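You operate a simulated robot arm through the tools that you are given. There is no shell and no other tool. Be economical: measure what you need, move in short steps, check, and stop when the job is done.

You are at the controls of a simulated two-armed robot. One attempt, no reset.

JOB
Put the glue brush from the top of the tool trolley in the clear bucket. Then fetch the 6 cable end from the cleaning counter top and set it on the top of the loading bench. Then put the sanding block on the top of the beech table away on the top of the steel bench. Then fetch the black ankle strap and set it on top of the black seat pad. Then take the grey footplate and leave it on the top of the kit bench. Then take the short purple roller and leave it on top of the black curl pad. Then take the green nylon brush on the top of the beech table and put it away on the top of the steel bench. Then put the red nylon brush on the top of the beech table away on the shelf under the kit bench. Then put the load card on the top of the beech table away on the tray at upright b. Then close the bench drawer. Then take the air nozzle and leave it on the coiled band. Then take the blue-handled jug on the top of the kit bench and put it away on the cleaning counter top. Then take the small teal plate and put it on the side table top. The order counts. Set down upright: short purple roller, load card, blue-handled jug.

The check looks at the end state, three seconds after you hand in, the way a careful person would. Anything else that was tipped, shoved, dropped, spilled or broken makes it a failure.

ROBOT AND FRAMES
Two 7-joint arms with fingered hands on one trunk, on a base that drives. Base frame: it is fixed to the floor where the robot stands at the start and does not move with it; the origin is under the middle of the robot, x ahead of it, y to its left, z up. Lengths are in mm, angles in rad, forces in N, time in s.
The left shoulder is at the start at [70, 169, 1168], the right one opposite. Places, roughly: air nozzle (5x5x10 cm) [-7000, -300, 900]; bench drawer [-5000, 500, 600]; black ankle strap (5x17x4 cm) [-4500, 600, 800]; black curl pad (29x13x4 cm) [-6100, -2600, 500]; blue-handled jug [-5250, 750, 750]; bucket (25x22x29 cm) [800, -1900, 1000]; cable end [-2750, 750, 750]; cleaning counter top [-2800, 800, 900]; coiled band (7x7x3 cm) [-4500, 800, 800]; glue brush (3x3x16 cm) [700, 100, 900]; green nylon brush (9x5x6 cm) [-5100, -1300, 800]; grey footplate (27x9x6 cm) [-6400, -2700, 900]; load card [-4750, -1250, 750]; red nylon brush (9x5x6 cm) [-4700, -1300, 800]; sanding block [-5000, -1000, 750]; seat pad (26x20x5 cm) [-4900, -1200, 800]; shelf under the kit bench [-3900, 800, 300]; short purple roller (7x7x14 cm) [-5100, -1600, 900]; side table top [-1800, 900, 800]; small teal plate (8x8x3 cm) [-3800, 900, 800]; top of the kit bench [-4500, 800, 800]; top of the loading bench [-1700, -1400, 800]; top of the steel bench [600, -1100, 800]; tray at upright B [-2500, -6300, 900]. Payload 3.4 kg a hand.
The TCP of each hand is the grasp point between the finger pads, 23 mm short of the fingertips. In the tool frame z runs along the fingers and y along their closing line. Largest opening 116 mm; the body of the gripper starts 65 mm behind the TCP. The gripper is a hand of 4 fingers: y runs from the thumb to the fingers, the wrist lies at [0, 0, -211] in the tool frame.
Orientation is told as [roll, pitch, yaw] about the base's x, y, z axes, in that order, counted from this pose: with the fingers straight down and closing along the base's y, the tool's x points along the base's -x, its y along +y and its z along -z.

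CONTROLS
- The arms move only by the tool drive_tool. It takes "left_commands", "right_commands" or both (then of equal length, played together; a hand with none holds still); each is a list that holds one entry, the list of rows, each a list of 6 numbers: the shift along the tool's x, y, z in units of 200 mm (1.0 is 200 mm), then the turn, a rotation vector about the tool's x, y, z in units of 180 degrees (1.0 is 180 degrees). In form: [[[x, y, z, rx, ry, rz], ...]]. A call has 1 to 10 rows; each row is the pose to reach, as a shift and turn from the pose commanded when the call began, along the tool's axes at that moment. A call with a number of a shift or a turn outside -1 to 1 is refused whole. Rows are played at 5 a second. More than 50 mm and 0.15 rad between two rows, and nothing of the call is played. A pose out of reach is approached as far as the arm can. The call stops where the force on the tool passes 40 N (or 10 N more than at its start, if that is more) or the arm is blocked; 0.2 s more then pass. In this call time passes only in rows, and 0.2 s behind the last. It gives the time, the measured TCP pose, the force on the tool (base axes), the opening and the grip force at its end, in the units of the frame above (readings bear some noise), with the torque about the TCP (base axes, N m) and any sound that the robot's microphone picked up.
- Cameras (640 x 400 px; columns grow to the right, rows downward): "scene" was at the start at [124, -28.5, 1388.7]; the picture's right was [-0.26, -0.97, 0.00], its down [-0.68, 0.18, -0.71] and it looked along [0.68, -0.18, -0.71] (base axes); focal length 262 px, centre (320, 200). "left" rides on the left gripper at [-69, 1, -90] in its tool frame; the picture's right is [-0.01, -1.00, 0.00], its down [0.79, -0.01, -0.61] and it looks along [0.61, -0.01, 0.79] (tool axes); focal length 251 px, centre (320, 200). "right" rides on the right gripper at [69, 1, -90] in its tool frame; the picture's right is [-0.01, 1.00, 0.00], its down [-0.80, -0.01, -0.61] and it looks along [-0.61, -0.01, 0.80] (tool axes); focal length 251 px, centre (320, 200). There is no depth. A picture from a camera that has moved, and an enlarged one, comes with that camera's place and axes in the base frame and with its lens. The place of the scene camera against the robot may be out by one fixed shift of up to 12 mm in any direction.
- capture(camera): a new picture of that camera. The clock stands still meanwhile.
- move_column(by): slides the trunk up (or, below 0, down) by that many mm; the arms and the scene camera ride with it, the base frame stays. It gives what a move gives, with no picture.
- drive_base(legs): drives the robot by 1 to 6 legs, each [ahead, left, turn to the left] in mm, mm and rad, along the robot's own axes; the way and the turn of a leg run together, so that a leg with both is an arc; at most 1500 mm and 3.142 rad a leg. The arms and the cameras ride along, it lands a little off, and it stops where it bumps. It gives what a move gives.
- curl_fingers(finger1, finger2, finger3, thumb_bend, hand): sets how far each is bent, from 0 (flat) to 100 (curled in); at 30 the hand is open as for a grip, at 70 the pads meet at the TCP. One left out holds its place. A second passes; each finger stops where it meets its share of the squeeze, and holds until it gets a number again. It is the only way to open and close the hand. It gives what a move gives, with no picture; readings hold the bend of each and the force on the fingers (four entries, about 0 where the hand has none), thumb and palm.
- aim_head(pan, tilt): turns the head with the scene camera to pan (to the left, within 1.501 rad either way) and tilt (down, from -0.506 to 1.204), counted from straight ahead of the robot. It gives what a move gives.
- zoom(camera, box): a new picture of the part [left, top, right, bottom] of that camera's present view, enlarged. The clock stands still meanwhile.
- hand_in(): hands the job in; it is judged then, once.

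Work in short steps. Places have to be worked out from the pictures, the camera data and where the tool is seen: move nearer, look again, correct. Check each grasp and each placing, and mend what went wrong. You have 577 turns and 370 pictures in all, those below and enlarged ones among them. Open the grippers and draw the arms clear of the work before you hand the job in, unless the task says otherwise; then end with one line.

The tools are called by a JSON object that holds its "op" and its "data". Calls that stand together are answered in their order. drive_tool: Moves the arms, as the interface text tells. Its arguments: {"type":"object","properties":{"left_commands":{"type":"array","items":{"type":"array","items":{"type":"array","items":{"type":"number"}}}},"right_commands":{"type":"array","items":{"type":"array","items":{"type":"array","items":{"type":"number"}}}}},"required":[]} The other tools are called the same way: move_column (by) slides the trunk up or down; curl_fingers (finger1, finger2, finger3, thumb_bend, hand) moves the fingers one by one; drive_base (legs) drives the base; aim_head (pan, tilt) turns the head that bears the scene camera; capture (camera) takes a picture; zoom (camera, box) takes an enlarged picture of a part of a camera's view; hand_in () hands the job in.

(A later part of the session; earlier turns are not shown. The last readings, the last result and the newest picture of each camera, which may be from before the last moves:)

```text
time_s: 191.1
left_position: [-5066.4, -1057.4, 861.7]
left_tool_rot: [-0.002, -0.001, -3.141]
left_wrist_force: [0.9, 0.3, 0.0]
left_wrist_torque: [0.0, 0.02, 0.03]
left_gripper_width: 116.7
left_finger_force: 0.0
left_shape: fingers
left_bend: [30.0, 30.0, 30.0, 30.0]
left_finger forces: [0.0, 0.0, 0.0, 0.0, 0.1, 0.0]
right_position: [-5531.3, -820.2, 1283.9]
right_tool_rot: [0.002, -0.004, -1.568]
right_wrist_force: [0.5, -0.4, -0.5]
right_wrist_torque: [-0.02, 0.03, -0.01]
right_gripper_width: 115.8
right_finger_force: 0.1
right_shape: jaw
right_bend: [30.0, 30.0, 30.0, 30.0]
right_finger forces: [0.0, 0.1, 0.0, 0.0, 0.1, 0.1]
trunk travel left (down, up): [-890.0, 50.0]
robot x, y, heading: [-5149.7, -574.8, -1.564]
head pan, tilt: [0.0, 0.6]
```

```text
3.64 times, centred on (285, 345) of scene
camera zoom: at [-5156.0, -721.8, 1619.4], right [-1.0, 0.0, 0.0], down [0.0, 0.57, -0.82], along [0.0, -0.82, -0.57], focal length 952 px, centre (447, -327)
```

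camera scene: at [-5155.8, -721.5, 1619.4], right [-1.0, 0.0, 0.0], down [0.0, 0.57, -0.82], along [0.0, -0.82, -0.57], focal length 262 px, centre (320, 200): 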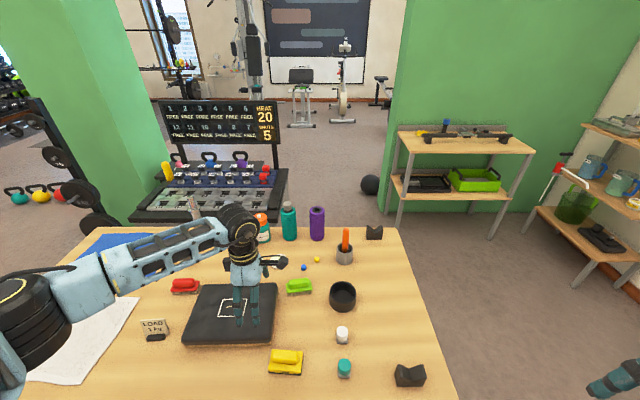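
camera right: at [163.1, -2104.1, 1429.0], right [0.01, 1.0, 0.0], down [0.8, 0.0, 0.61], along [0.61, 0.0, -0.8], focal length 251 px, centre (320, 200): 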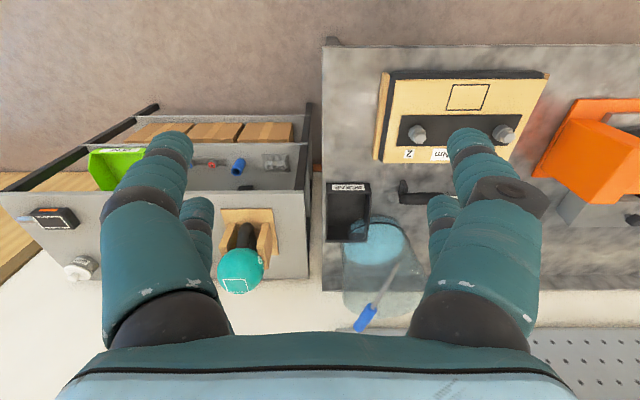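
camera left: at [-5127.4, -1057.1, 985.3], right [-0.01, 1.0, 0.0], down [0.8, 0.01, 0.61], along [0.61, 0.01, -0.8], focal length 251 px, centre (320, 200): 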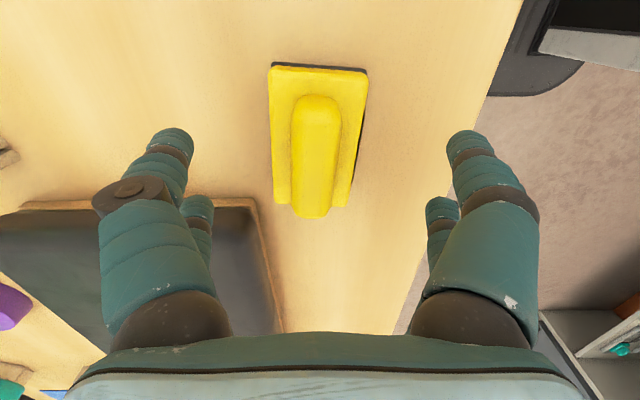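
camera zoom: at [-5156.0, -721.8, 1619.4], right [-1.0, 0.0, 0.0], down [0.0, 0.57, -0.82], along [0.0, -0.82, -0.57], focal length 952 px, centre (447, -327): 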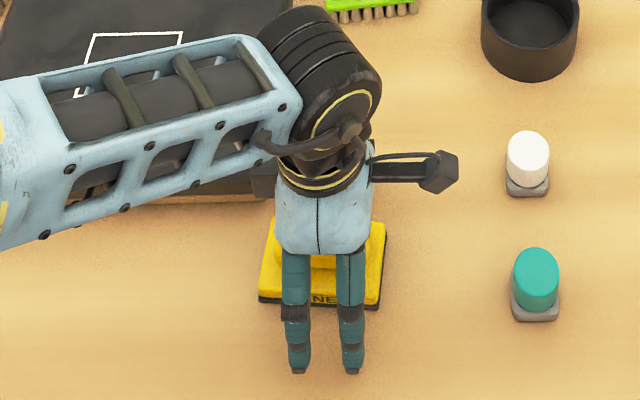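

Down 12 mm more.

{"op": "drive_tool", "data": {"left_commands": [[[0, 0, 0.03, 0, 0, 0], [0, 0, 0.06, 0, 0, 0]]]}}

{"op": "curl_fingers", "data": {"hand": "left", "finger1": 65, "finger2": 65, "finger3": 65, "thumb_bend": 65}}

{"op": "capture", "data": {"camera": "left"}}

```text
time_s: 191.7
left_position: [-5066.1, -1057.1, 850.3]
left_tool_rot: [-0.001, 0.0, -3.137]
left_wrist_force: [0.3, 0.2, -0.2]
left_wrist_torque: [0.0, 0.02, -0.01]
left_gripper_width: 116.8
left_finger_force: 0.1
left_shape: fingers
left_bend: [30.0, 30.0, 30.0, 30.0]
left_finger forces: [0.0, 0.0, 0.0, 0.0, 0.0, 0.1]
right_position: [-5530.6, -819.7, 1282.8]
right_tool_rot: [0.002, -0.005, -1.569]
right_wrist_force: [0.0, -0.5, -0.3]
right_wrist_torque: [0.01, 0.0, -0.01]
right_gripper_width: 115.8
right_finger_force: 0.0
right_shape: jaw
right_bend: [30.0, 30.0, 30.0, 30.0]
right_finger forces: [0.0, 0.0, 0.1, 0.0, 0.1, 0.1]
trunk travel left (down, up): [-890.0, 50.0]
robot x, y, heading: [-5152.6, -576.4, -1.562]
head pan, tilt: [0.0, 0.6]
```

```text
time_s: 192.7
left_position: [-5065.7, -1056.5, 850.1]
left_tool_rot: [-0.001, 0.001, -3.138]
left_wrist_force: [0.0, -0.4, -0.1]
left_wrist_torque: [0.02, -0.04, 0.03]
left_gripper_width: 50.7
left_finger_force: 17.7
left_shape: fingers
left_bend: [51.0, 50.0, 55.0, 55.0]
left_finger forces: [8.6, 8.6, 6.2, 0.0, 11.3, 0.0]
right_position: [-5529.7, -818.4, 1283.3]
right_tool_rot: [0.002, -0.004, -1.566]
right_wrist_force: [-0.3, 0.3, 0.6]
right_wrist_torque: [0.0, -0.01, 0.0]
right_gripper_width: 115.7
right_finger_force: 0.1
right_shape: jaw
right_bend: [30.0, 30.0, 30.0, 30.0]
right_finger forces: [0.0, 0.0, 0.0, 0.0, 0.0, 0.1]
trunk travel left (down, up): [-890.0, 50.0]
robot x, y, heading: [-5149.4, -576.7, -1.565]
head pan, tilt: [0.0, 0.6]
```

```text
277 pictures are left
camera left: at [-5135.2, -1056.3, 940.3], right [-0.01, 1.0, 0.0], down [0.8, 0.01, 0.61], along [0.61, 0.01, -0.8], focal length 251 px, centre (320, 200)
```

left: 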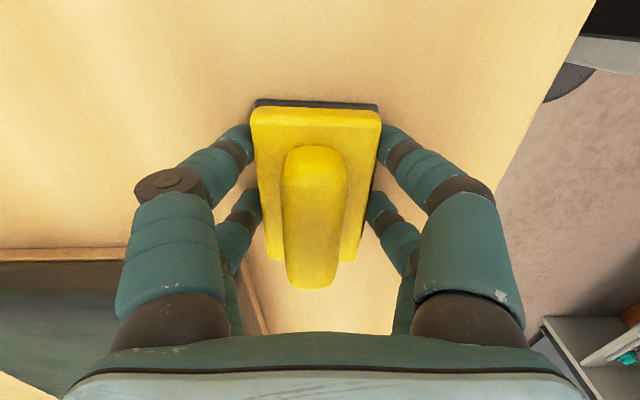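

Good grip. Lifting.

{"op": "move_column", "data": {"by": 48}}

{"op": "drive_tool", "data": {"left_commands": [[[0, 0, -0.2, 0, 0, 0], [0, 0, -0.4, 0, 0, 0], [0, 0, -0.6, 0, 0, 0], [0, 0, -0.8, 0, 0, 0]]]}}

{"op": "capture", "data": {"camera": "left"}}

```text
time_s: 193.6
left_position: [-5065.8, -1055.3, 898.4]
left_tool_rot: [0.001, 0.001, -3.137]
left_wrist_force: [1.7, 0.0, -1.6]
left_wrist_torque: [0.05, 0.01, -0.03]
left_gripper_width: 50.7
left_finger_force: 17.4
left_shape: fingers
left_bend: [51.0, 50.0, 55.0, 55.0]
left_finger forces: [8.8, 8.8, 6.2, 0.0, 11.2, 0.0]
right_position: [-5531.5, -819.8, 1331.4]
right_tool_rot: [0.002, -0.003, -1.568]
right_wrist_force: [0.1, 0.2, -0.1]
right_wrist_torque: [-0.01, -0.01, 0.0]
right_gripper_width: 115.8
right_finger_force: 0.1
right_shape: jaw
right_bend: [30.0, 30.0, 30.0, 30.0]
right_finger forces: [0.0, 0.0, 0.0, 0.0, 0.0, 0.0]
trunk travel left (down, up): [-938.0, 2.0]
robot x, y, heading: [-5151.5, -573.9, -1.566]
head pan, tilt: [0.0, 0.6]
```

```text
time_s: 194.6
left_position: [-5066.3, -1055.3, 1059.3]
left_tool_rot: [0.0, 0.001, -3.137]
left_wrist_force: [-0.4, 1.1, -1.0]
left_wrist_torque: [0.0, -0.02, 0.01]
left_gripper_width: 51.1
left_finger_force: 17.9
left_shape: fingers
left_bend: [51.0, 50.0, 55.0, 55.0]
left_finger forces: [8.8, 8.5, 6.2, 0.0, 11.1, 0.1]
right_position: [-5529.6, -818.7, 1331.0]
right_tool_rot: [0.002, -0.003, -1.567]
right_wrist_force: [-0.4, -0.4, 0.7]
right_wrist_torque: [0.01, -0.02, -0.01]
right_gripper_width: 115.9
right_finger_force: 0.1
right_shape: jaw
right_bend: [30.0, 30.0, 30.0, 30.0]
right_finger forces: [0.1, 0.0, 0.0, 0.0, 0.1, 0.1]
trunk travel left (down, up): [-938.0, 2.0]
robot x, y, heading: [-5149.2, -577.4, -1.565]
head pan, tilt: [0.0, 0.6]
```

```text
276 pictures are left
camera left: at [-5135.5, -1055.2, 1149.5], right [-0.01, 1.0, 0.0], down [0.8, 0.01, 0.61], along [0.61, 0.01, -0.8], focal length 251 px, centre (320, 200)
```

left: 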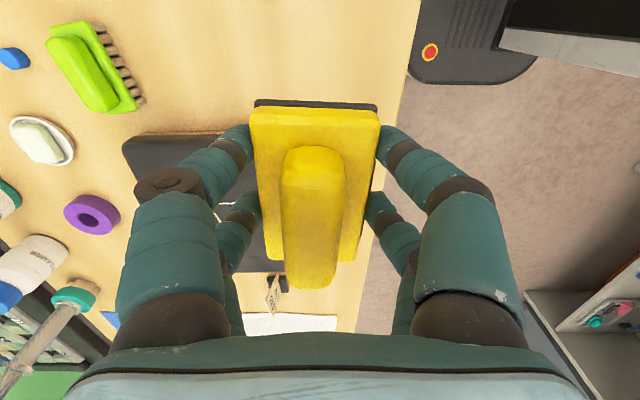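

Held. Now the long way to the steel bench's free front-right corner (about (390, -2045)). First drive east along y≈-250.

{"op": "drive_base", "data": {"legs": [[-330, 0, 0], [0, 0, 1.565], [1500, 0, 0], [1500, 0, 0], [1500, 0, 0], [300, 0, 0]]}}

```text
time_s: 223.3
left_position: [100.4, 126.8, 1059.5]
left_tool_rot: [0.003, 0.002, -1.522]
left_wrist_force: [-0.1, -0.7, -0.8]
left_wrist_torque: [-0.05, -0.01, 0.0]
left_gripper_width: 50.2
left_finger_force: 17.1
left_shape: fingers
left_bend: [51.0, 50.0, 55.0, 56.0]
left_finger forces: [8.7, 8.2, 6.0, 0.0, 11.0, 0.0]
right_position: [-115.8, -348.9, 1332.6]
right_tool_rot: [0.001, -0.006, 0.049]
right_wrist_force: [0.6, 0.3, 0.1]
right_wrist_torque: [0.02, -0.01, -0.01]
right_gripper_width: 116.1
right_finger_force: 0.1
right_shape: jaw
right_bend: [30.0, 30.0, 30.0, 30.0]
right_finger forces: [0.0, 0.0, 0.0, 0.0, 0.0, 0.0]
trunk travel left (down, up): [-938.0, 2.0]
robot x, y, heading: [-376.5, 19.0, 0.051]
head pan, tilt: [0.0, 0.6]
```

Correct heading, then strafe right in the corridor.

{"op": "drive_base", "data": {"legs": [[110, 0, -0.051], [0, -1100, 0], [0, -1040, 0]]}}

{"op": "aim_head", "data": {"pan": 0.0, "tilt": 0.85}}

{"op": "capture", "data": {"camera": "scene"}}

```text
time_s: 234.7
left_position: [212.3, -2035.6, 1059.4]
left_tool_rot: [-0.001, -0.002, -1.582]
left_wrist_force: [-0.3, 0.9, -0.8]
left_wrist_torque: [0.01, 0.03, 0.0]
left_gripper_width: 50.2
left_finger_force: 17.5
left_shape: fingers
left_bend: [51.0, 50.0, 55.0, 56.0]
left_finger forces: [8.7, 8.1, 6.0, 0.1, 10.9, 0.0]
right_position: [-30.0, -2495.5, 1330.9]
right_tool_rot: [0.003, -0.002, -0.011]
right_wrist_force: [-0.1, -0.1, -0.3]
right_wrist_torque: [-0.06, -0.02, 0.03]
right_gripper_width: 116.0
right_finger_force: 0.1
right_shape: jaw
right_bend: [30.0, 30.0, 30.0, 30.0]
right_finger forces: [0.1, 0.0, 0.1, 0.0, 0.0, 0.1]
trunk travel left (down, up): [-938.0, 2.0]
robot x, y, heading: [-270.5, -2113.9, -0.008]
head pan, tilt: [0.0, 0.6]
```

```text
time_s: 235.5
left_position: [213.1, -2037.2, 1058.9]
left_tool_rot: [-0.001, -0.001, -1.583]
left_wrist_force: [-0.2, 0.1, -2.2]
left_wrist_torque: [0.0, -0.03, 0.02]
left_gripper_width: 50.4
left_finger_force: 16.5
left_shape: fingers
left_bend: [51.0, 50.0, 55.0, 56.0]
left_finger forces: [8.5, 8.2, 5.9, 0.0, 10.8, 0.0]
right_position: [-29.2, -2498.4, 1331.2]
right_tool_rot: [0.001, -0.004, -0.011]
right_wrist_force: [0.1, -0.1, -0.4]
right_wrist_torque: [-0.02, -0.01, 0.04]
right_gripper_width: 115.9
right_finger_force: 0.1
right_shape: jaw
right_bend: [30.0, 30.0, 30.0, 30.0]
right_finger forces: [0.0, 0.0, 0.0, 0.0, 0.1, 0.0]
trunk travel left (down, up): [-938.0, 2.0]
robot x, y, heading: [-272.1, -2114.4, -0.012]
head pan, tilt: [0.0, 0.85]
```

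```text
275 pictures are left
camera scene: at [-144.5, -2123.5, 1646.6], right [-0.01, -1.0, 0.0], down [-0.75, 0.01, -0.66], along [0.66, -0.01, -0.75], focal length 262 px, centre (320, 200)
```

scene: 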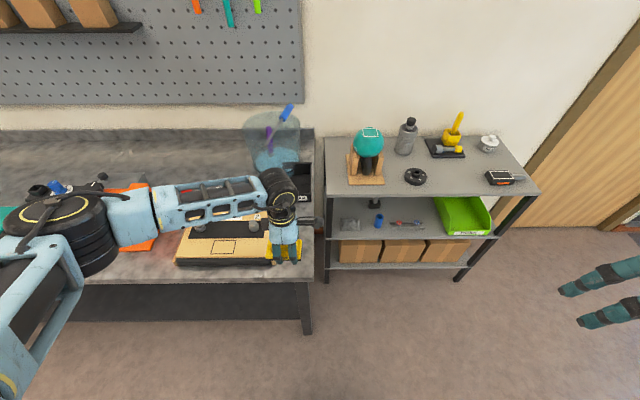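

The corner right of the torque board is bare. I drive 212 mm ahead (TCP to ≈(425, -2040)) and lower.

{"op": "drive_base", "data": {"legs": [[212, 0, 0.01]]}}

{"op": "move_column", "data": {"by": -150}}

{"op": "capture", "data": {"camera": "left"}}

{"op": "capture", "data": {"camera": "scene"}}

```text
time_s: 237.2
left_position: [421.0, -2034.6, 1061.8]
left_tool_rot: [0.002, 0.001, -1.575]
left_wrist_force: [-0.7, 0.2, -1.4]
left_wrist_torque: [0.01, 0.03, -0.05]
left_gripper_width: 50.4
left_finger_force: 16.7
left_shape: fingers
left_bend: [51.0, 50.0, 55.0, 56.0]
left_finger forces: [8.7, 8.2, 6.1, 0.0, 10.9, 0.1]
right_position: [180.3, -2496.9, 1331.8]
right_tool_rot: [0.0, -0.008, -0.004]
right_wrist_force: [-0.8, -0.6, -0.7]
right_wrist_torque: [0.03, -0.01, 0.01]
right_gripper_width: 115.8
right_finger_force: 0.0
right_shape: jaw
right_bend: [30.0, 30.0, 30.0, 30.0]
right_finger forces: [0.0, 0.0, 0.0, 0.1, 0.1, 0.0]
trunk travel left (down, up): [-938.0, 2.0]
robot x, y, heading: [-58.1, -2115.8, -0.001]
head pan, tilt: [0.0, 0.85]
```

```text
time_s: 238.9
left_position: [424.1, -2035.1, 908.8]
left_tool_rot: [0.001, 0.001, -1.573]
left_wrist_force: [0.0, -0.7, -1.1]
left_wrist_torque: [-0.01, -0.01, 0.0]
left_gripper_width: 50.7
left_finger_force: 16.9
left_shape: fingers
left_bend: [51.0, 50.0, 55.0, 56.0]
left_finger forces: [8.7, 8.2, 6.1, 0.1, 10.9, 0.0]
right_position: [183.9, -2497.2, 1180.7]
right_tool_rot: [0.001, -0.003, -0.004]
right_wrist_force: [0.8, 0.7, -0.2]
right_wrist_torque: [0.05, -0.03, -0.05]
right_gripper_width: 116.1
right_finger_force: 0.0
right_shape: jaw
right_bend: [30.0, 30.0, 30.0, 30.0]
right_finger forces: [0.1, 0.1, 0.1, 0.0, 0.1, 0.0]
trunk travel left (down, up): [-788.0, 152.0]
robot x, y, heading: [-54.0, -2113.6, -0.004]
head pan, tilt: [0.0, 0.85]
```

```text
274 pictures are left
camera left: at [423.2, -2102.1, 999.2], right [-1.0, -0.01, 0.0], down [0.0, 0.8, 0.61], along [0.0, 0.61, -0.8], focal length 251 px, centre (320, 200)
```

left: 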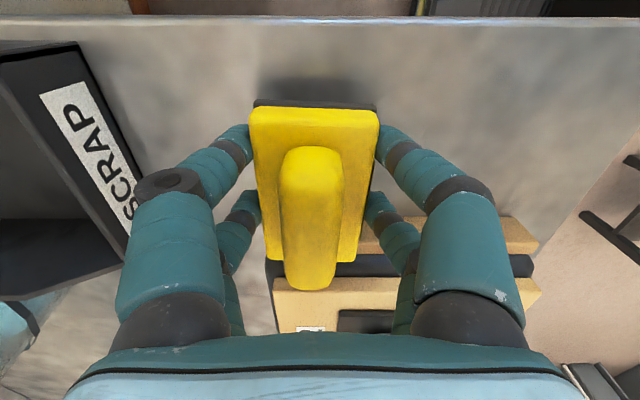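

```text
273 pictures are left
camera scene: at [66.6, -2123.8, 1496.6], right [0.0, -1.0, 0.0], down [-0.75, 0.0, -0.66], along [0.66, 0.0, -0.75], focal length 262 px, centre (320, 200)
```

scene: 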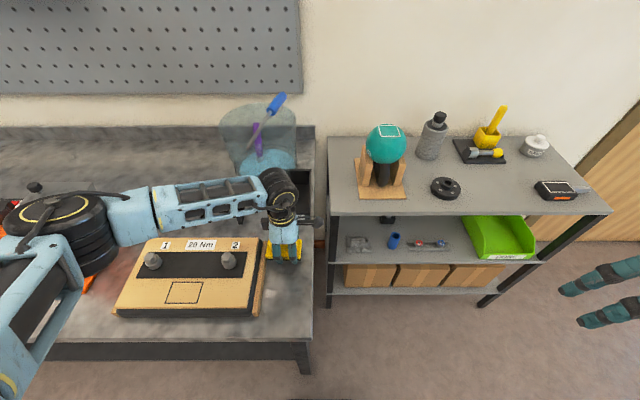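

Spot is free between the board and the bench edge. Lowering in steps.

{"op": "drive_tool", "data": {"left_commands": [[[0, 0, 0.06, 0, 0, 0], [0, 0, 0.13, 0, 0, 0]]]}}

{"op": "drive_tool", "data": {"left_commands": [[[0, 0, 0.025, 0, 0, 0]]]}}

```text
time_s: 239.5
left_position: [423.5, -2034.0, 882.8]
left_tool_rot: [0.0, 0.001, -1.576]
left_wrist_force: [0.4, -0.5, -1.5]
left_wrist_torque: [0.0, 0.0, 0.03]
left_gripper_width: 50.2
left_finger_force: 16.9
left_shape: fingers
left_bend: [51.0, 50.0, 55.0, 56.0]
left_finger forces: [8.8, 8.3, 6.0, 0.0, 10.7, 0.0]
right_position: [185.0, -2497.0, 1181.8]
right_tool_rot: [0.003, -0.004, -0.005]
right_wrist_force: [0.0, 0.3, 0.0]
right_wrist_torque: [0.02, -0.01, -0.01]
right_gripper_width: 115.9
right_finger_force: 0.1
right_shape: jaw
right_bend: [30.0, 30.0, 30.0, 30.0]
right_finger forces: [0.1, 0.0, 0.0, 0.1, 0.1, 0.1]
trunk travel left (down, up): [-788.0, 152.0]
robot x, y, heading: [-56.8, -2118.8, -0.007]
head pan, tilt: [0.0, 0.85]
```

```text
time_s: 239.9
left_position: [423.4, -2033.8, 879.9]
left_tool_rot: [0.003, -0.002, -1.574]
left_wrist_force: [1.6, 1.0, 9.4]
left_wrist_torque: [0.06, -0.2, -0.02]
left_gripper_width: 50.5
left_finger_force: 17.4
left_shape: fingers
left_bend: [51.0, 50.0, 56.0, 56.0]
left_finger forces: [9.1, 8.9, 6.0, 0.0, 10.6, 0.1]
right_position: [182.6, -2496.1, 1182.1]
right_tool_rot: [0.003, -0.006, -0.005]
right_wrist_force: [-0.2, 0.0, -0.2]
right_wrist_torque: [0.02, 0.04, -0.01]
right_gripper_width: 115.8
right_finger_force: 0.1
right_shape: jaw
right_bend: [30.0, 30.0, 30.0, 30.0]
right_finger forces: [0.0, 0.0, 0.1, 0.0, 0.0, 0.0]
trunk travel left (down, up): [-788.0, 152.0]
robot x, y, heading: [-55.1, -2113.3, -0.003]
head pan, tilt: [0.0, 0.85]
```

Touched down. Open and raise.

{"op": "curl_fingers", "data": {"hand": "left", "finger1": 32, "finger2": 32, "finger3": 32, "thumb_bend": 32}}

{"op": "move_column", "data": {"by": 150}}

{"op": "capture", "data": {"camera": "left"}}

```text
time_s: 240.9
left_position: [424.4, -2034.9, 877.8]
left_tool_rot: [0.001, -0.002, -1.575]
left_wrist_force: [0.4, 0.3, 0.7]
left_wrist_torque: [0.02, -0.01, -0.01]
left_gripper_width: 110.5
left_finger_force: 0.0
left_shape: fingers
left_bend: [32.0, 32.0, 32.0, 32.0]
left_finger forces: [0.1, 0.0, 0.0, 0.0, 0.0, 0.1]
right_position: [184.8, -2497.9, 1182.0]
right_tool_rot: [0.001, -0.002, -0.002]
right_wrist_force: [-0.2, 0.6, 0.2]
right_wrist_torque: [-0.03, 0.0, -0.02]
right_gripper_width: 115.9
right_finger_force: 0.2
right_shape: jaw
right_bend: [30.0, 30.0, 30.0, 30.0]
right_finger forces: [0.0, 0.1, 0.0, 0.0, 0.0, 0.0]
trunk travel left (down, up): [-788.0, 152.0]
robot x, y, heading: [-55.6, -2115.4, -0.002]
head pan, tilt: [0.0, 0.85]
```

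```text
time_s: 242.7
left_position: [424.5, -2034.7, 1028.9]
left_tool_rot: [0.001, 0.0, -1.575]
left_wrist_force: [-0.8, 0.6, 0.2]
left_wrist_torque: [0.01, -0.01, -0.03]
left_gripper_width: 110.7
left_finger_force: 0.1
left_shape: fingers
left_bend: [32.0, 32.0, 32.0, 32.0]
left_finger forces: [0.0, 0.0, 0.0, 0.0, 0.1, 0.0]
right_position: [184.7, -2496.7, 1330.8]
right_tool_rot: [0.002, -0.004, -0.004]
right_wrist_force: [0.1, 0.1, 0.2]
right_wrist_torque: [0.0, -0.01, -0.01]
right_gripper_width: 115.8
right_finger_force: 0.0
right_shape: jaw
right_bend: [30.0, 30.0, 30.0, 30.0]
right_finger forces: [0.1, 0.0, 0.0, 0.0, 0.0, 0.0]
trunk travel left (down, up): [-938.0, 2.0]
robot x, y, heading: [-57.7, -2113.3, 0.0]
head pan, tilt: [0.0, 0.85]
```

```text
272 pictures are left
camera left: at [423.1, -2103.0, 1117.6], right [-1.0, 0.0, 0.0], down [0.0, 0.8, 0.61], along [0.0, 0.61, -0.8], focal length 251 px, centre (320, 200)
```

left: 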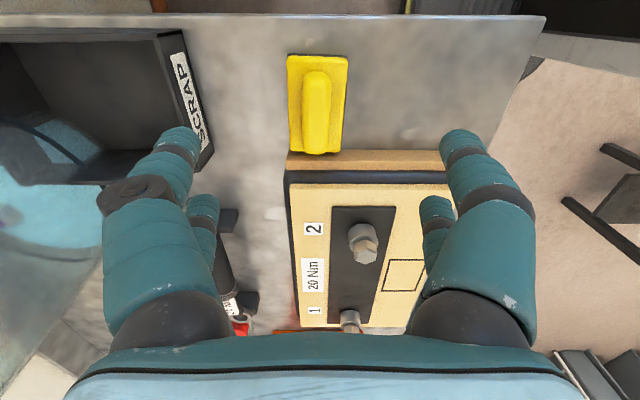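

Sanding block is down. Now to the kit bench for the ankle strap (≈(-4500, 600)).

{"op": "drive_base", "data": {"legs": [[-200, 0, 0], [0, 1500, 0], [0, 350, 0], [0, 0, 1.57], [0, 1500, 0], [0, 1500, 0]]}}

{"op": "drive_base", "data": {"legs": [[0, 1150, 0]]}}

{"op": "aim_head", "data": {"pan": 0.0, "tilt": 0.6}}

{"op": "capture", "data": {"camera": "scene"}}

```text
time_s: 271.0
left_position: [-3287.4, 183.8, 1028.3]
left_tool_rot: [0.0, 0.001, -0.003]
left_wrist_force: [0.9, 0.0, 0.3]
left_wrist_torque: [0.02, 0.01, 0.01]
left_gripper_width: 110.9
left_finger_force: 0.1
left_shape: fingers
left_bend: [32.0, 32.0, 32.0, 32.0]
left_finger forces: [0.1, 0.0, 0.1, 0.1, 0.1, 0.0]
right_position: [-2826.4, -56.9, 1331.7]
right_tool_rot: [0.004, -0.003, 1.566]
right_wrist_force: [0.4, 0.4, 0.1]
right_wrist_torque: [0.01, -0.02, -0.01]
right_gripper_width: 115.9
right_finger_force: 0.0
right_shape: jaw
right_bend: [30.0, 30.0, 30.0, 30.0]
right_finger forces: [0.0, 0.0, 0.0, 0.0, 0.0, 0.0]
trunk travel left (down, up): [-938.0, 2.0]
robot x, y, heading: [-3203.9, -296.4, 1.569]
head pan, tilt: [0.0, 0.85]
```

```text
time_s: 276.8
left_position: [-4420.1, 203.5, 1028.5]
left_tool_rot: [0.0, 0.0, -0.032]
left_wrist_force: [-0.2, 0.2, -0.7]
left_wrist_torque: [-0.02, -0.04, 0.02]
left_gripper_width: 110.5
left_finger_force: 0.1
left_shape: fingers
left_bend: [32.0, 32.0, 32.0, 32.0]
left_finger forces: [0.0, 0.1, 0.0, 0.1, 0.1, 0.0]
right_position: [-3965.0, -48.5, 1330.7]
right_tool_rot: [0.003, -0.003, 1.539]
right_wrist_force: [-0.3, -0.5, 0.0]
right_wrist_torque: [0.0, 0.03, -0.03]
right_gripper_width: 116.0
right_finger_force: 0.1
right_shape: jaw
right_bend: [30.0, 30.0, 30.0, 30.0]
right_finger forces: [0.0, 0.1, 0.1, 0.0, 0.1, 0.0]
trunk travel left (down, up): [-938.0, 2.0]
robot x, y, heading: [-4352.8, -279.9, 1.544]
head pan, tilt: [0.0, 0.85]
```

```text
time_s: 277.6
left_position: [-4420.9, 203.7, 1027.7]
left_tool_rot: [-0.001, 0.0, -0.032]
left_wrist_force: [0.1, 0.6, 0.1]
left_wrist_torque: [-0.02, 0.0, 0.0]
left_gripper_width: 110.7
left_finger_force: 0.0
left_shape: fingers
left_bend: [32.0, 32.0, 32.0, 32.0]
left_finger forces: [0.2, 0.0, 0.0, 0.0, 0.0, 0.0]
right_position: [-3964.5, -48.5, 1331.3]
right_tool_rot: [0.002, -0.004, 1.539]
right_wrist_force: [-0.2, 0.1, -1.1]
right_wrist_torque: [0.0, -0.02, 0.03]
right_gripper_width: 115.9
right_finger_force: 0.1
right_shape: jaw
right_bend: [30.0, 30.0, 30.0, 30.0]
right_finger forces: [0.0, 0.0, 0.0, 0.0, 0.1, 0.1]
trunk travel left (down, up): [-938.0, 2.0]
robot x, y, heading: [-4350.1, -281.6, 1.542]
head pan, tilt: [0.0, 0.6]
```

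```text
271 pictures are left
camera scene: at [-4353.5, -147.9, 1667.4], right [1.0, -0.03, 0.0], down [-0.02, -0.57, -0.82], along [0.02, 0.82, -0.57], focal length 262 px, centre (320, 200)
```

scene: 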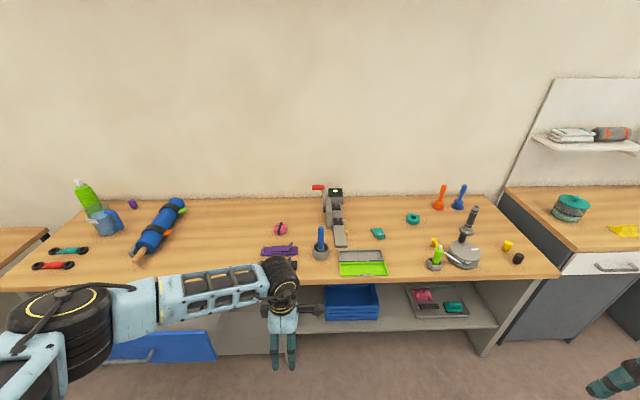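

Good view of the kit bench. Zoom for details.

{"op": "zoom", "data": {"camera": "scene", "box": [240, 170, 560, 290]}}

{"op": "zoom", "data": {"camera": "scene", "box": [0, 170, 320, 370]}}

```text
2.00 times, centred on (400, 230) of scene
camera zoom: at [-4353.5, -147.9, 1667.4], right [1.0, -0.03, 0.0], down [-0.02, -0.57, -0.82], along [0.02, 0.82, -0.57], focal length 524 px, centre (160, 140)
```

zoom: 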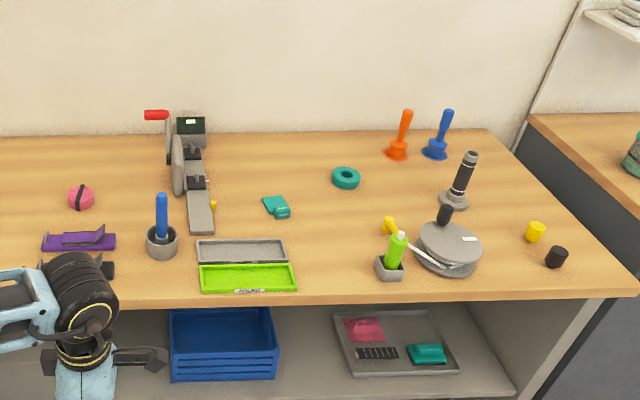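

```text
2.00 times, centred on (160, 270) of scene
camera zoom: at [-4353.5, -147.9, 1667.4], right [1.0, -0.03, 0.0], down [-0.02, -0.57, -0.82], along [0.02, 0.82, -0.57], focal length 524 px, centre (640, 60)
```

zoom: 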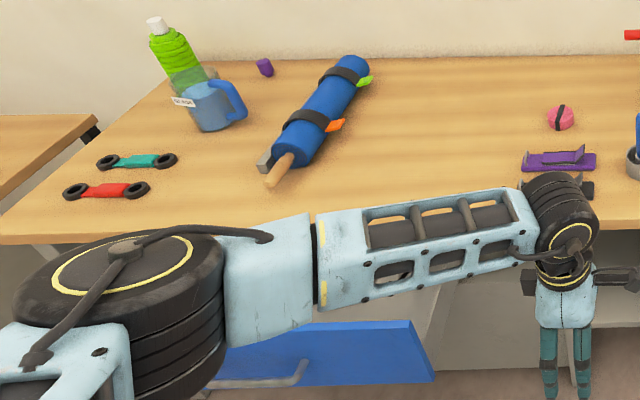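

The ankle strap is probably the black piece hidden behind my wrist near (-4480, 620). Drive 330 mm ahead and look with both cameras.

{"op": "drive_base", "data": {"legs": [[330, 0, 0.027]]}}

{"op": "drive_tool", "data": {"left_commands": [[[0.22, 0, 0, 0, 0, 0], [0.44, 0, 0, 0, 0, 0], [0.66, 0, 0, 0, 0, 0], [0.85, 0, 0, 0, 0, 0]]]}}

{"op": "capture", "data": {"camera": "left"}}

{"op": "capture", "data": {"camera": "scene"}}

```text
time_s: 279.7
left_position: [-4428.8, 524.1, 1029.0]
left_tool_rot: [0.001, -0.001, -0.005]
left_wrist_force: [0.1, -0.2, -0.2]
left_wrist_torque: [0.03, 0.02, -0.03]
left_gripper_width: 110.8
left_finger_force: 0.0
left_shape: fingers
left_bend: [32.0, 32.0, 32.0, 32.0]
left_finger forces: [0.0, 0.0, 0.0, 0.0, 0.0, 0.0]
right_position: [-3965.7, 283.2, 1332.0]
right_tool_rot: [0.002, -0.004, 1.566]
right_wrist_force: [-0.3, -0.9, 0.6]
right_wrist_torque: [0.0, 0.01, -0.01]
right_gripper_width: 115.9
right_finger_force: 0.1
right_shape: jaw
right_bend: [30.0, 30.0, 30.0, 30.0]
right_finger forces: [0.0, 0.0, 0.0, 0.0, 0.0, 0.1]
trunk travel left (down, up): [-938.0, 2.0]
robot x, y, heading: [-4347.5, 41.4, 1.567]
head pan, tilt: [0.0, 0.6]
```

```text
time_s: 280.7
left_position: [-4596.7, 526.2, 1028.3]
left_tool_rot: [-0.001, -0.002, -0.004]
left_wrist_force: [0.9, 0.3, -1.0]
left_wrist_torque: [0.0, -0.01, 0.02]
left_gripper_width: 110.8
left_finger_force: 0.0
left_shape: fingers
left_bend: [32.0, 32.0, 32.0, 32.0]
left_finger forces: [0.1, 0.0, 0.1, 0.0, 0.1, 0.1]
right_position: [-3968.4, 284.8, 1332.8]
right_tool_rot: [0.001, -0.003, 1.565]
right_wrist_force: [-0.1, 1.1, 0.1]
right_wrist_torque: [-0.02, 0.01, 0.01]
right_gripper_width: 116.0
right_finger_force: 0.0
right_shape: jaw
right_bend: [30.0, 30.0, 30.0, 30.0]
right_finger forces: [0.1, 0.1, 0.1, 0.0, 0.0, 0.0]
trunk travel left (down, up): [-938.0, 2.0]
robot x, y, heading: [-4346.6, 47.1, 1.563]
head pan, tilt: [0.0, 0.6]
```

```text
268 pictures are left
camera left: at [-4529.3, 527.7, 1118.9], right [0.0, -1.0, 0.0], down [-0.8, 0.0, 0.61], along [-0.61, 0.0, -0.8], focal length 251 px, centre (320, 200)
```

left: 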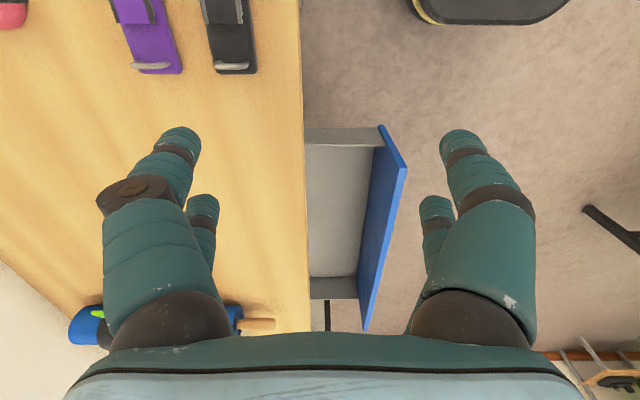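

```text
267 pictures are left
camera scene: at [-4352.9, 176.1, 1667.4], right [1.0, 0.0, 0.0], down [0.0, -0.56, -0.83], along [0.0, 0.83, -0.56], focal length 262 px, centre (320, 200)
```

scene: 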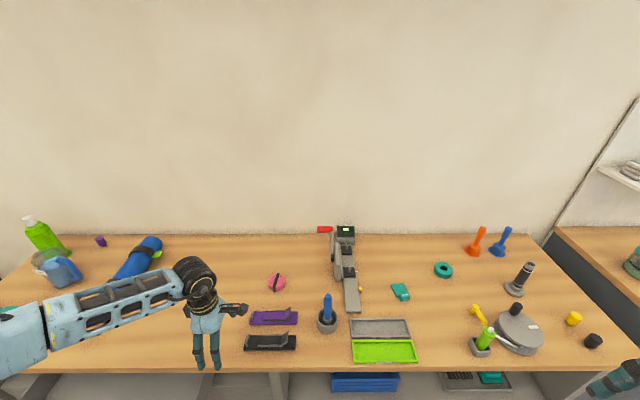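

Black strap lies along x at ≈(-4512, 615), top ≈820. I drive 60 mm nearer, move over it and lower.

{"op": "drive_base", "data": {"legs": [[60, 0, 0]]}}

{"op": "drive_tool", "data": {"left_commands": [[[-0.2, 0.07, 0, 0, 0, 0], [-0.425, 0.145, 0, 0, 0, 0]]]}}

{"op": "move_column", "data": {"by": -100}}

{"op": "capture", "data": {"camera": "left"}}

```text
time_s: 281.7
left_position: [-4595.4, 578.5, 1033.4]
left_tool_rot: [0.009, 0.0, -0.005]
left_wrist_force: [0.3, -0.3, 0.9]
left_wrist_torque: [0.07, -0.03, -0.03]
left_gripper_width: 111.0
left_finger_force: 0.1
left_shape: fingers
left_bend: [32.0, 32.0, 32.0, 32.0]
left_finger forces: [0.0, 0.0, 0.0, 0.0, 0.0, 0.0]
right_position: [-3966.2, 334.4, 1333.7]
right_tool_rot: [0.003, -0.012, 1.564]
right_wrist_force: [-0.4, -1.2, 0.8]
right_wrist_torque: [0.05, 0.01, 0.02]
right_gripper_width: 115.6
right_finger_force: 0.1
right_shape: jaw
right_bend: [30.0, 30.0, 30.0, 30.0]
right_finger forces: [0.0, 0.0, 0.0, 0.1, 0.0, 0.0]
trunk travel left (down, up): [-938.0, 2.0]
robot x, y, heading: [-4350.0, 102.1, 1.562]
head pan, tilt: [0.0, 0.6]
```

```text
time_s: 282.3
left_position: [-4507.8, 609.9, 1030.2]
left_tool_rot: [0.003, 0.002, -0.006]
left_wrist_force: [0.7, 0.4, -0.5]
left_wrist_torque: [0.01, 0.01, -0.04]
left_gripper_width: 111.1
left_finger_force: 0.1
left_shape: fingers
left_bend: [32.0, 32.0, 32.0, 32.0]
left_finger forces: [0.1, 0.0, 0.0, 0.0, 0.1, 0.0]
right_position: [-3963.4, 341.2, 1331.1]
right_tool_rot: [0.006, -0.005, 1.565]
right_wrist_force: [-0.1, 0.1, -0.2]
right_wrist_torque: [0.03, 0.05, 0.0]
right_gripper_width: 115.8
right_finger_force: 0.0
right_shape: jaw
right_bend: [30.0, 30.0, 30.0, 30.0]
right_finger forces: [0.0, 0.1, 0.0, 0.1, 0.0, 0.0]
trunk travel left (down, up): [-938.0, 2.0]
robot x, y, heading: [-4350.2, 106.7, 1.567]
head pan, tilt: [0.0, 0.6]
```

```text
time_s: 283.6
left_position: [-4510.8, 611.2, 929.5]
left_tool_rot: [0.0, -0.001, -0.004]
left_wrist_force: [-0.7, -0.5, 0.0]
left_wrist_torque: [0.0, 0.01, -0.01]
left_gripper_width: 110.9
left_finger_force: 0.0
left_shape: fingers
left_bend: [32.0, 32.0, 32.0, 32.0]
left_finger forces: [0.0, 0.0, 0.0, 0.0, 0.1, 0.0]
right_position: [-3966.5, 343.4, 1230.8]
right_tool_rot: [0.005, -0.004, 1.565]
right_wrist_force: [0.5, -0.7, 0.5]
right_wrist_torque: [-0.04, 0.02, 0.01]
right_gripper_width: 115.9
right_finger_force: 0.0
right_shape: jaw
right_bend: [30.0, 30.0, 30.0, 30.0]
right_finger forces: [0.0, 0.0, 0.0, 0.0, 0.1, 0.0]
trunk travel left (down, up): [-838.0, 102.0]
robot x, y, heading: [-4345.3, 106.3, 1.567]
head pan, tilt: [0.0, 0.6]
```

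```text
266 pictures are left
camera left: at [-4442.4, 613.4, 1019.5], right [0.0, -1.0, 0.0], down [-0.8, 0.0, 0.61], along [-0.61, 0.0, -0.8], focal length 251 px, centre (320, 200)
```

left: 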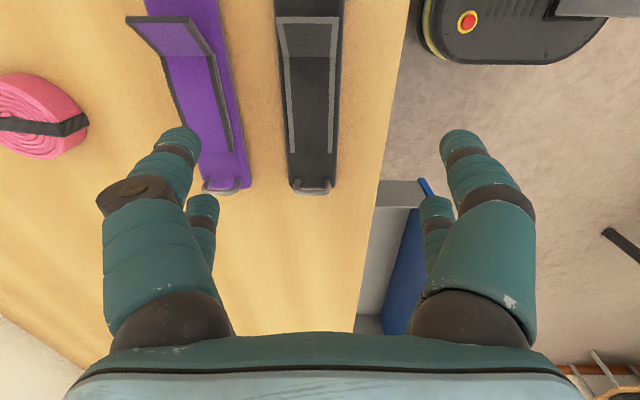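

Strap centre ≈(-4495, 622), purple strap 30 mm beside it, so I narrow the opening to about 80 mm before lowering.

{"op": "curl_fingers", "data": {"hand": "left", "finger1": 42, "finger2": 42, "finger3": 42, "thumb_bend": 42}}

{"op": "drive_tool", "data": {"left_commands": [[[-0.08, 0.055, 0, 0, 0, 0], [-0.08, 0.055, 0.2, 0, 0, 0]]]}}

{"op": "capture", "data": {"camera": "left"}}

{"op": "zoom", "data": {"camera": "scene", "box": [200, 280, 360, 400]}}

```text
time_s: 284.6
left_position: [-4510.7, 612.4, 929.5]
left_tool_rot: [0.001, 0.002, -0.005]
left_wrist_force: [-0.2, 0.6, -0.3]
left_wrist_torque: [0.03, 0.01, 0.01]
left_gripper_width: 82.9
left_finger_force: 0.2
left_shape: fingers
left_bend: [42.0, 42.0, 42.0, 42.0]
left_finger forces: [0.1, 0.0, 0.0, 0.0, 0.0, 0.0]
right_position: [-3965.9, 344.2, 1230.7]
right_tool_rot: [0.001, -0.004, 1.566]
right_wrist_force: [-0.8, 0.8, 0.0]
right_wrist_torque: [0.02, 0.01, -0.04]
right_gripper_width: 115.9
right_finger_force: 0.1
right_shape: jaw
right_bend: [30.0, 30.0, 30.0, 30.0]
right_finger forces: [0.0, 0.0, 0.0, 0.0, 0.0, 0.0]
trunk travel left (down, up): [-838.0, 102.0]
robot x, y, heading: [-4346.4, 106.3, 1.564]
head pan, tilt: [0.0, 0.6]
```

```text
time_s: 285.2
left_position: [-4493.9, 623.6, 888.3]
left_tool_rot: [-0.002, -0.001, -0.006]
left_wrist_force: [0.5, 0.7, 0.5]
left_wrist_torque: [0.01, 0.0, -0.01]
left_gripper_width: 82.6
left_finger_force: 0.1
left_shape: fingers
left_bend: [42.0, 42.0, 42.0, 42.0]
left_finger forces: [0.1, 0.0, 0.0, 0.0, 0.0, 0.0]
right_position: [-3965.9, 345.4, 1231.3]
right_tool_rot: [0.002, -0.002, 1.566]
right_wrist_force: [-0.1, -0.4, -0.6]
right_wrist_torque: [-0.03, 0.01, 0.0]
right_gripper_width: 116.1
right_finger_force: 0.0
right_shape: jaw
right_bend: [30.0, 30.0, 30.0, 30.0]
right_finger forces: [0.0, 0.1, 0.1, 0.0, 0.0, 0.1]
trunk travel left (down, up): [-838.0, 102.0]
robot x, y, heading: [-4343.9, 103.6, 1.569]
head pan, tilt: [0.0, 0.6]
```

```text
265 pictures are left
camera left: at [-4426.7, 624.7, 977.7], right [0.0, -1.0, 0.0], down [-0.79, 0.0, 0.61], along [-0.61, 0.0, -0.79], focal length 251 px, centre (320, 200)
```

left: 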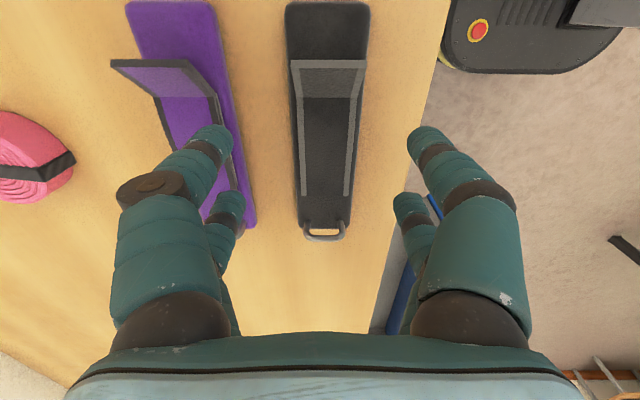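

```text
3.33 times, centred on (280, 340) of scene
camera zoom: at [-4351.0, 236.2, 1567.4], right [1.0, 0.0, 0.0], down [0.0, -0.57, -0.82], along [0.0, 0.82, -0.57], focal length 873 px, centre (453, -267)
```

zoom: 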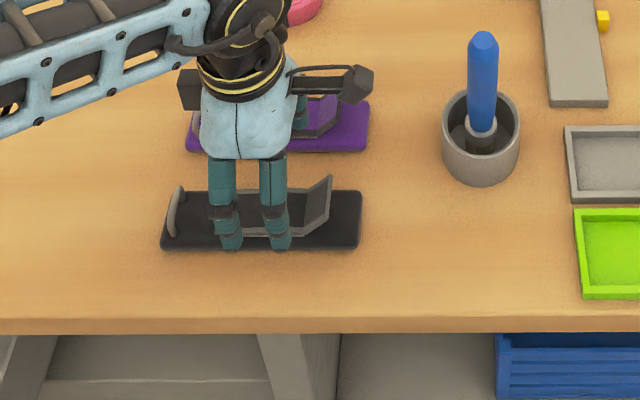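

Narrow slightly more (bend 45) and lower to z≈833.

{"op": "curl_fingers", "data": {"hand": "left", "finger1": 45, "finger2": 45, "finger3": 45, "thumb_bend": 45}}

{"op": "drive_tool", "data": {"left_commands": [[[-0.01, -0.015, 0.1, 0, 0, 0], [-0.01, -0.015, 0.2, 0, 0, 0], [-0.01, -0.015, 0.275, 0, 0, 0]]]}}

{"op": "capture", "data": {"camera": "left"}}

```text
time_s: 286.2
left_position: [-4493.4, 623.4, 887.9]
left_tool_rot: [-0.001, -0.001, -0.005]
left_wrist_force: [-0.1, -1.0, 0.1]
left_wrist_torque: [-0.01, 0.0, -0.02]
left_gripper_width: 74.1
left_finger_force: 0.0
left_shape: fingers
left_bend: [45.0, 45.0, 45.0, 45.0]
left_finger forces: [0.0, 0.0, 0.1, 0.0, 0.1, 0.0]
right_position: [-3965.1, 344.2, 1230.7]
right_tool_rot: [0.003, -0.005, 1.566]
right_wrist_force: [0.6, -0.2, 0.1]
right_wrist_torque: [-0.02, 0.04, -0.02]
right_gripper_width: 116.1
right_finger_force: 0.1
right_shape: jaw
right_bend: [30.0, 30.0, 30.0, 30.0]
right_finger forces: [0.0, 0.1, 0.0, 0.0, 0.1, 0.1]
trunk travel left (down, up): [-838.0, 102.0]
robot x, y, heading: [-4348.0, 105.5, 1.565]
head pan, tilt: [0.0, 0.6]
```

```text
time_s: 287.0
left_position: [-4493.4, 620.6, 834.8]
left_tool_rot: [-0.001, -0.001, -0.006]
left_wrist_force: [-0.2, 0.2, -0.9]
left_wrist_torque: [0.02, -0.01, 0.0]
left_gripper_width: 73.8
left_finger_force: 0.1
left_shape: fingers
left_bend: [45.0, 45.0, 45.0, 45.0]
left_finger forces: [0.0, 0.1, 0.1, 0.0, 0.1, 0.1]
right_position: [-3964.7, 345.5, 1230.8]
right_tool_rot: [0.002, -0.004, 1.565]
right_wrist_force: [-0.2, 0.5, 0.5]
right_wrist_torque: [0.0, 0.02, 0.03]
right_gripper_width: 116.0
right_finger_force: 0.0
right_shape: jaw
right_bend: [30.0, 30.0, 30.0, 30.0]
right_finger forces: [0.1, 0.0, 0.1, 0.0, 0.0, 0.0]
trunk travel left (down, up): [-838.0, 102.0]
robot x, y, heading: [-4346.9, 106.8, 1.568]
head pan, tilt: [0.0, 0.6]
```

```text
263 pictures are left
camera left: at [-4425.2, 621.8, 923.9], right [0.0, -1.0, 0.0], down [-0.8, 0.0, 0.61], along [-0.61, 0.0, -0.8], focal length 251 px, centre (320, 200)
```

left: 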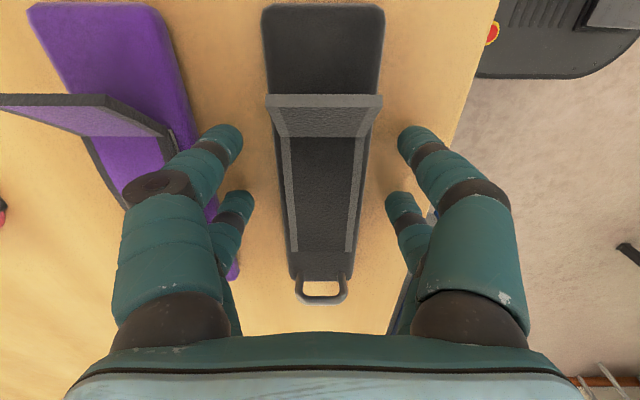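

Straddling well. 5 mm lower, then close.

{"op": "drive_tool", "data": {"left_commands": [[[0, 0, 0.028, 0, 0, 0]]]}}

{"op": "curl_fingers", "data": {"hand": "left", "finger1": 64, "finger2": 64, "finger3": 64, "thumb_bend": 64}}

{"op": "move_column", "data": {"by": 100}}

{"op": "capture", "data": {"camera": "left"}}

```text
time_s: 287.4
left_position: [-4493.0, 620.5, 828.8]
left_tool_rot: [-0.002, -0.001, -0.005]
left_wrist_force: [-0.4, -0.3, 0.4]
left_wrist_torque: [0.02, 0.0, 0.01]
left_gripper_width: 73.7
left_finger_force: 0.0
left_shape: fingers
left_bend: [45.0, 45.0, 45.0, 45.0]
left_finger forces: [0.0, 0.1, 0.1, 0.0, 0.0, 0.0]
right_position: [-3965.2, 343.9, 1231.1]
right_tool_rot: [0.003, -0.003, 1.567]
right_wrist_force: [0.3, -1.0, -0.1]
right_wrist_torque: [0.01, -0.04, -0.04]
right_gripper_width: 116.3
right_finger_force: 0.2
right_shape: jaw
right_bend: [30.0, 30.0, 30.0, 30.0]
right_finger forces: [0.0, 0.0, 0.0, 0.1, 0.1, 0.0]
trunk travel left (down, up): [-838.0, 102.0]
robot x, y, heading: [-4346.4, 101.8, 1.566]
head pan, tilt: [0.0, 0.6]
```

```text
time_s: 288.4
left_position: [-4493.0, 620.6, 828.8]
left_tool_rot: [0.001, 0.001, -0.005]
left_wrist_force: [0.7, -0.3, 1.2]
left_wrist_torque: [0.12, 0.0, -0.05]
left_gripper_width: 43.8
left_finger_force: 15.4
left_shape: fingers
left_bend: [54.0, 54.0, 56.0, 57.0]
left_finger forces: [8.5, 7.5, 5.4, 0.0, 8.2, 0.0]
right_position: [-3964.4, 344.4, 1230.8]
right_tool_rot: [0.004, -0.003, 1.565]
right_wrist_force: [0.3, -0.6, 0.7]
right_wrist_torque: [0.02, 0.01, 0.01]
right_gripper_width: 116.2
right_finger_force: 0.0
right_shape: jaw
right_bend: [30.0, 30.0, 30.0, 30.0]
right_finger forces: [0.1, 0.0, 0.1, 0.1, 0.0, 0.1]
trunk travel left (down, up): [-838.0, 102.0]
robot x, y, heading: [-4349.3, 110.3, 1.567]
head pan, tilt: [0.0, 0.6]
```

```text
time_s: 289.8
left_position: [-4493.0, 620.4, 929.3]
left_tool_rot: [-0.002, 0.001, -0.007]
left_wrist_force: [-0.4, 0.2, -1.7]
left_wrist_torque: [0.0, -0.04, 0.02]
left_gripper_width: 43.9
left_finger_force: 14.1
left_shape: fingers
left_bend: [54.0, 54.0, 56.0, 57.0]
left_finger forces: [7.3, 6.5, 5.4, 0.0, 8.4, 0.1]
right_position: [-3965.4, 345.5, 1331.0]
right_tool_rot: [0.001, -0.004, 1.565]
right_wrist_force: [0.1, -0.8, 0.8]
right_wrist_torque: [-0.01, 0.03, 0.0]
right_gripper_width: 115.5
right_finger_force: 0.0
right_shape: jaw
right_bend: [30.0, 30.0, 30.0, 30.0]
right_finger forces: [0.0, 0.0, 0.0, 0.0, 0.0, 0.1]
trunk travel left (down, up): [-938.0, 2.0]
robot x, y, heading: [-4351.0, 104.3, 1.565]
head pan, tilt: [0.0, 0.6]
```

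```text
262 pictures are left
camera left: at [-4425.2, 621.7, 1018.5], right [0.0, -1.0, 0.0], down [-0.8, 0.0, 0.61], along [-0.61, 0.0, -0.8], focal length 251 px, centre (320, 200)
```

left: 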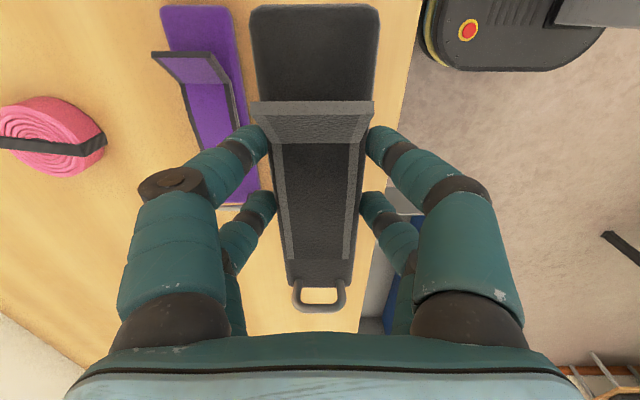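

Strap is held. Raise further, back off, turn around to the beech table (seat pad centre ≈(-4895, -1180)).

{"op": "drive_tool", "data": {"left_commands": [[[0, 0, -0.2, 0, 0, 0], [0, 0, -0.4, 0, 0, 0], [0, 0, -0.6, 0, 0, 0]]]}}

{"op": "drive_base", "data": {"legs": [[-350, 0, 0], [0, 0, 3.138], [0, -680, 0], [250, 0, 0]]}}

{"op": "aim_head", "data": {"pan": 0.0, "tilt": 0.75}}

{"op": "capture", "data": {"camera": "scene"}}

```text
time_s: 290.6
left_position: [-4494.3, 622.0, 1048.7]
left_tool_rot: [0.001, 0.001, -0.005]
left_wrist_force: [-0.3, -0.3, -1.1]
left_wrist_torque: [-0.01, 0.01, -0.02]
left_gripper_width: 44.2
left_finger_force: 13.8
left_shape: fingers
left_bend: [54.0, 54.0, 56.0, 57.0]
left_finger forces: [7.2, 6.6, 5.3, 0.0, 8.4, 0.1]
right_position: [-3965.3, 345.8, 1330.8]
right_tool_rot: [0.001, -0.003, 1.564]
right_wrist_force: [0.3, 0.2, -0.4]
right_wrist_torque: [-0.01, -0.01, 0.01]
right_gripper_width: 116.1
right_finger_force: 0.1
right_shape: jaw
right_bend: [30.0, 30.0, 30.0, 30.0]
right_finger forces: [0.0, 0.0, 0.0, 0.0, 0.0, 0.1]
trunk travel left (down, up): [-938.0, 2.0]
robot x, y, heading: [-4346.5, 104.4, 1.56]
head pan, tilt: [0.0, 0.6]
```

```text
time_s: 304.8
left_position: [-4949.5, -950.7, 1049.8]
left_tool_rot: [0.002, 0.0, 3.049]
left_wrist_force: [0.3, 0.0, -1.7]
left_wrist_torque: [-0.02, 0.05, -0.02]
left_gripper_width: 43.3
left_finger_force: 12.8
left_shape: fingers
left_bend: [54.0, 55.0, 56.0, 57.0]
left_finger forces: [6.6, 6.2, 5.1, 0.0, 7.8, 0.0]
right_position: [-5451.2, -628.3, 1332.3]
right_tool_rot: [0.001, -0.005, -1.663]
right_wrist_force: [-0.2, 0.4, -0.7]
right_wrist_torque: [-0.01, -0.02, -0.02]
right_gripper_width: 116.0
right_finger_force: 0.1
right_shape: jaw
right_bend: [30.0, 30.0, 30.0, 30.0]
right_finger forces: [0.1, 0.0, 0.1, 0.1, 0.0, 0.0]
trunk travel left (down, up): [-938.0, 2.0]
robot x, y, heading: [-5050.2, -426.9, -1.664]
head pan, tilt: [0.0, 0.6]
```

```text
time_s: 305.4
left_position: [-4949.8, -951.8, 1049.1]
left_tool_rot: [-0.002, -0.001, 3.048]
left_wrist_force: [-0.2, -0.1, -0.6]
left_wrist_torque: [0.01, 0.06, 0.02]
left_gripper_width: 43.3
left_finger_force: 12.9
left_shape: fingers
left_bend: [54.0, 55.0, 56.0, 57.0]
left_finger forces: [6.5, 6.1, 5.1, 0.0, 7.8, 0.0]
right_position: [-5452.3, -630.3, 1330.9]
right_tool_rot: [0.002, -0.003, -1.663]
right_wrist_force: [-0.3, 0.3, 0.8]
right_wrist_torque: [-0.02, -0.01, 0.02]
right_gripper_width: 115.9
right_finger_force: 0.1
right_shape: jaw
right_bend: [30.0, 30.0, 30.0, 30.0]
right_finger forces: [0.0, 0.0, 0.0, 0.1, 0.0, 0.0]
trunk travel left (down, up): [-938.0, 2.0]
robot x, y, heading: [-5052.2, -424.5, -1.662]
head pan, tilt: [0.0, 0.75]
```

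```text
261 pictures are left
camera scene: at [-5068.1, -564.4, 1654.6], right [-1.0, 0.09, 0.0], down [0.06, 0.68, -0.73], along [-0.07, -0.73, -0.68], focal length 262 px, centre (320, 200)
```

scene: 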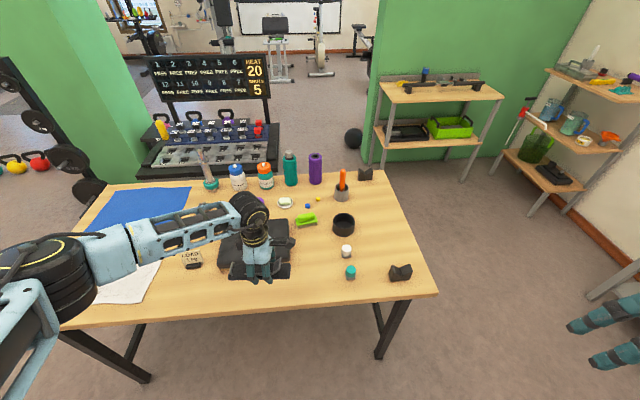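

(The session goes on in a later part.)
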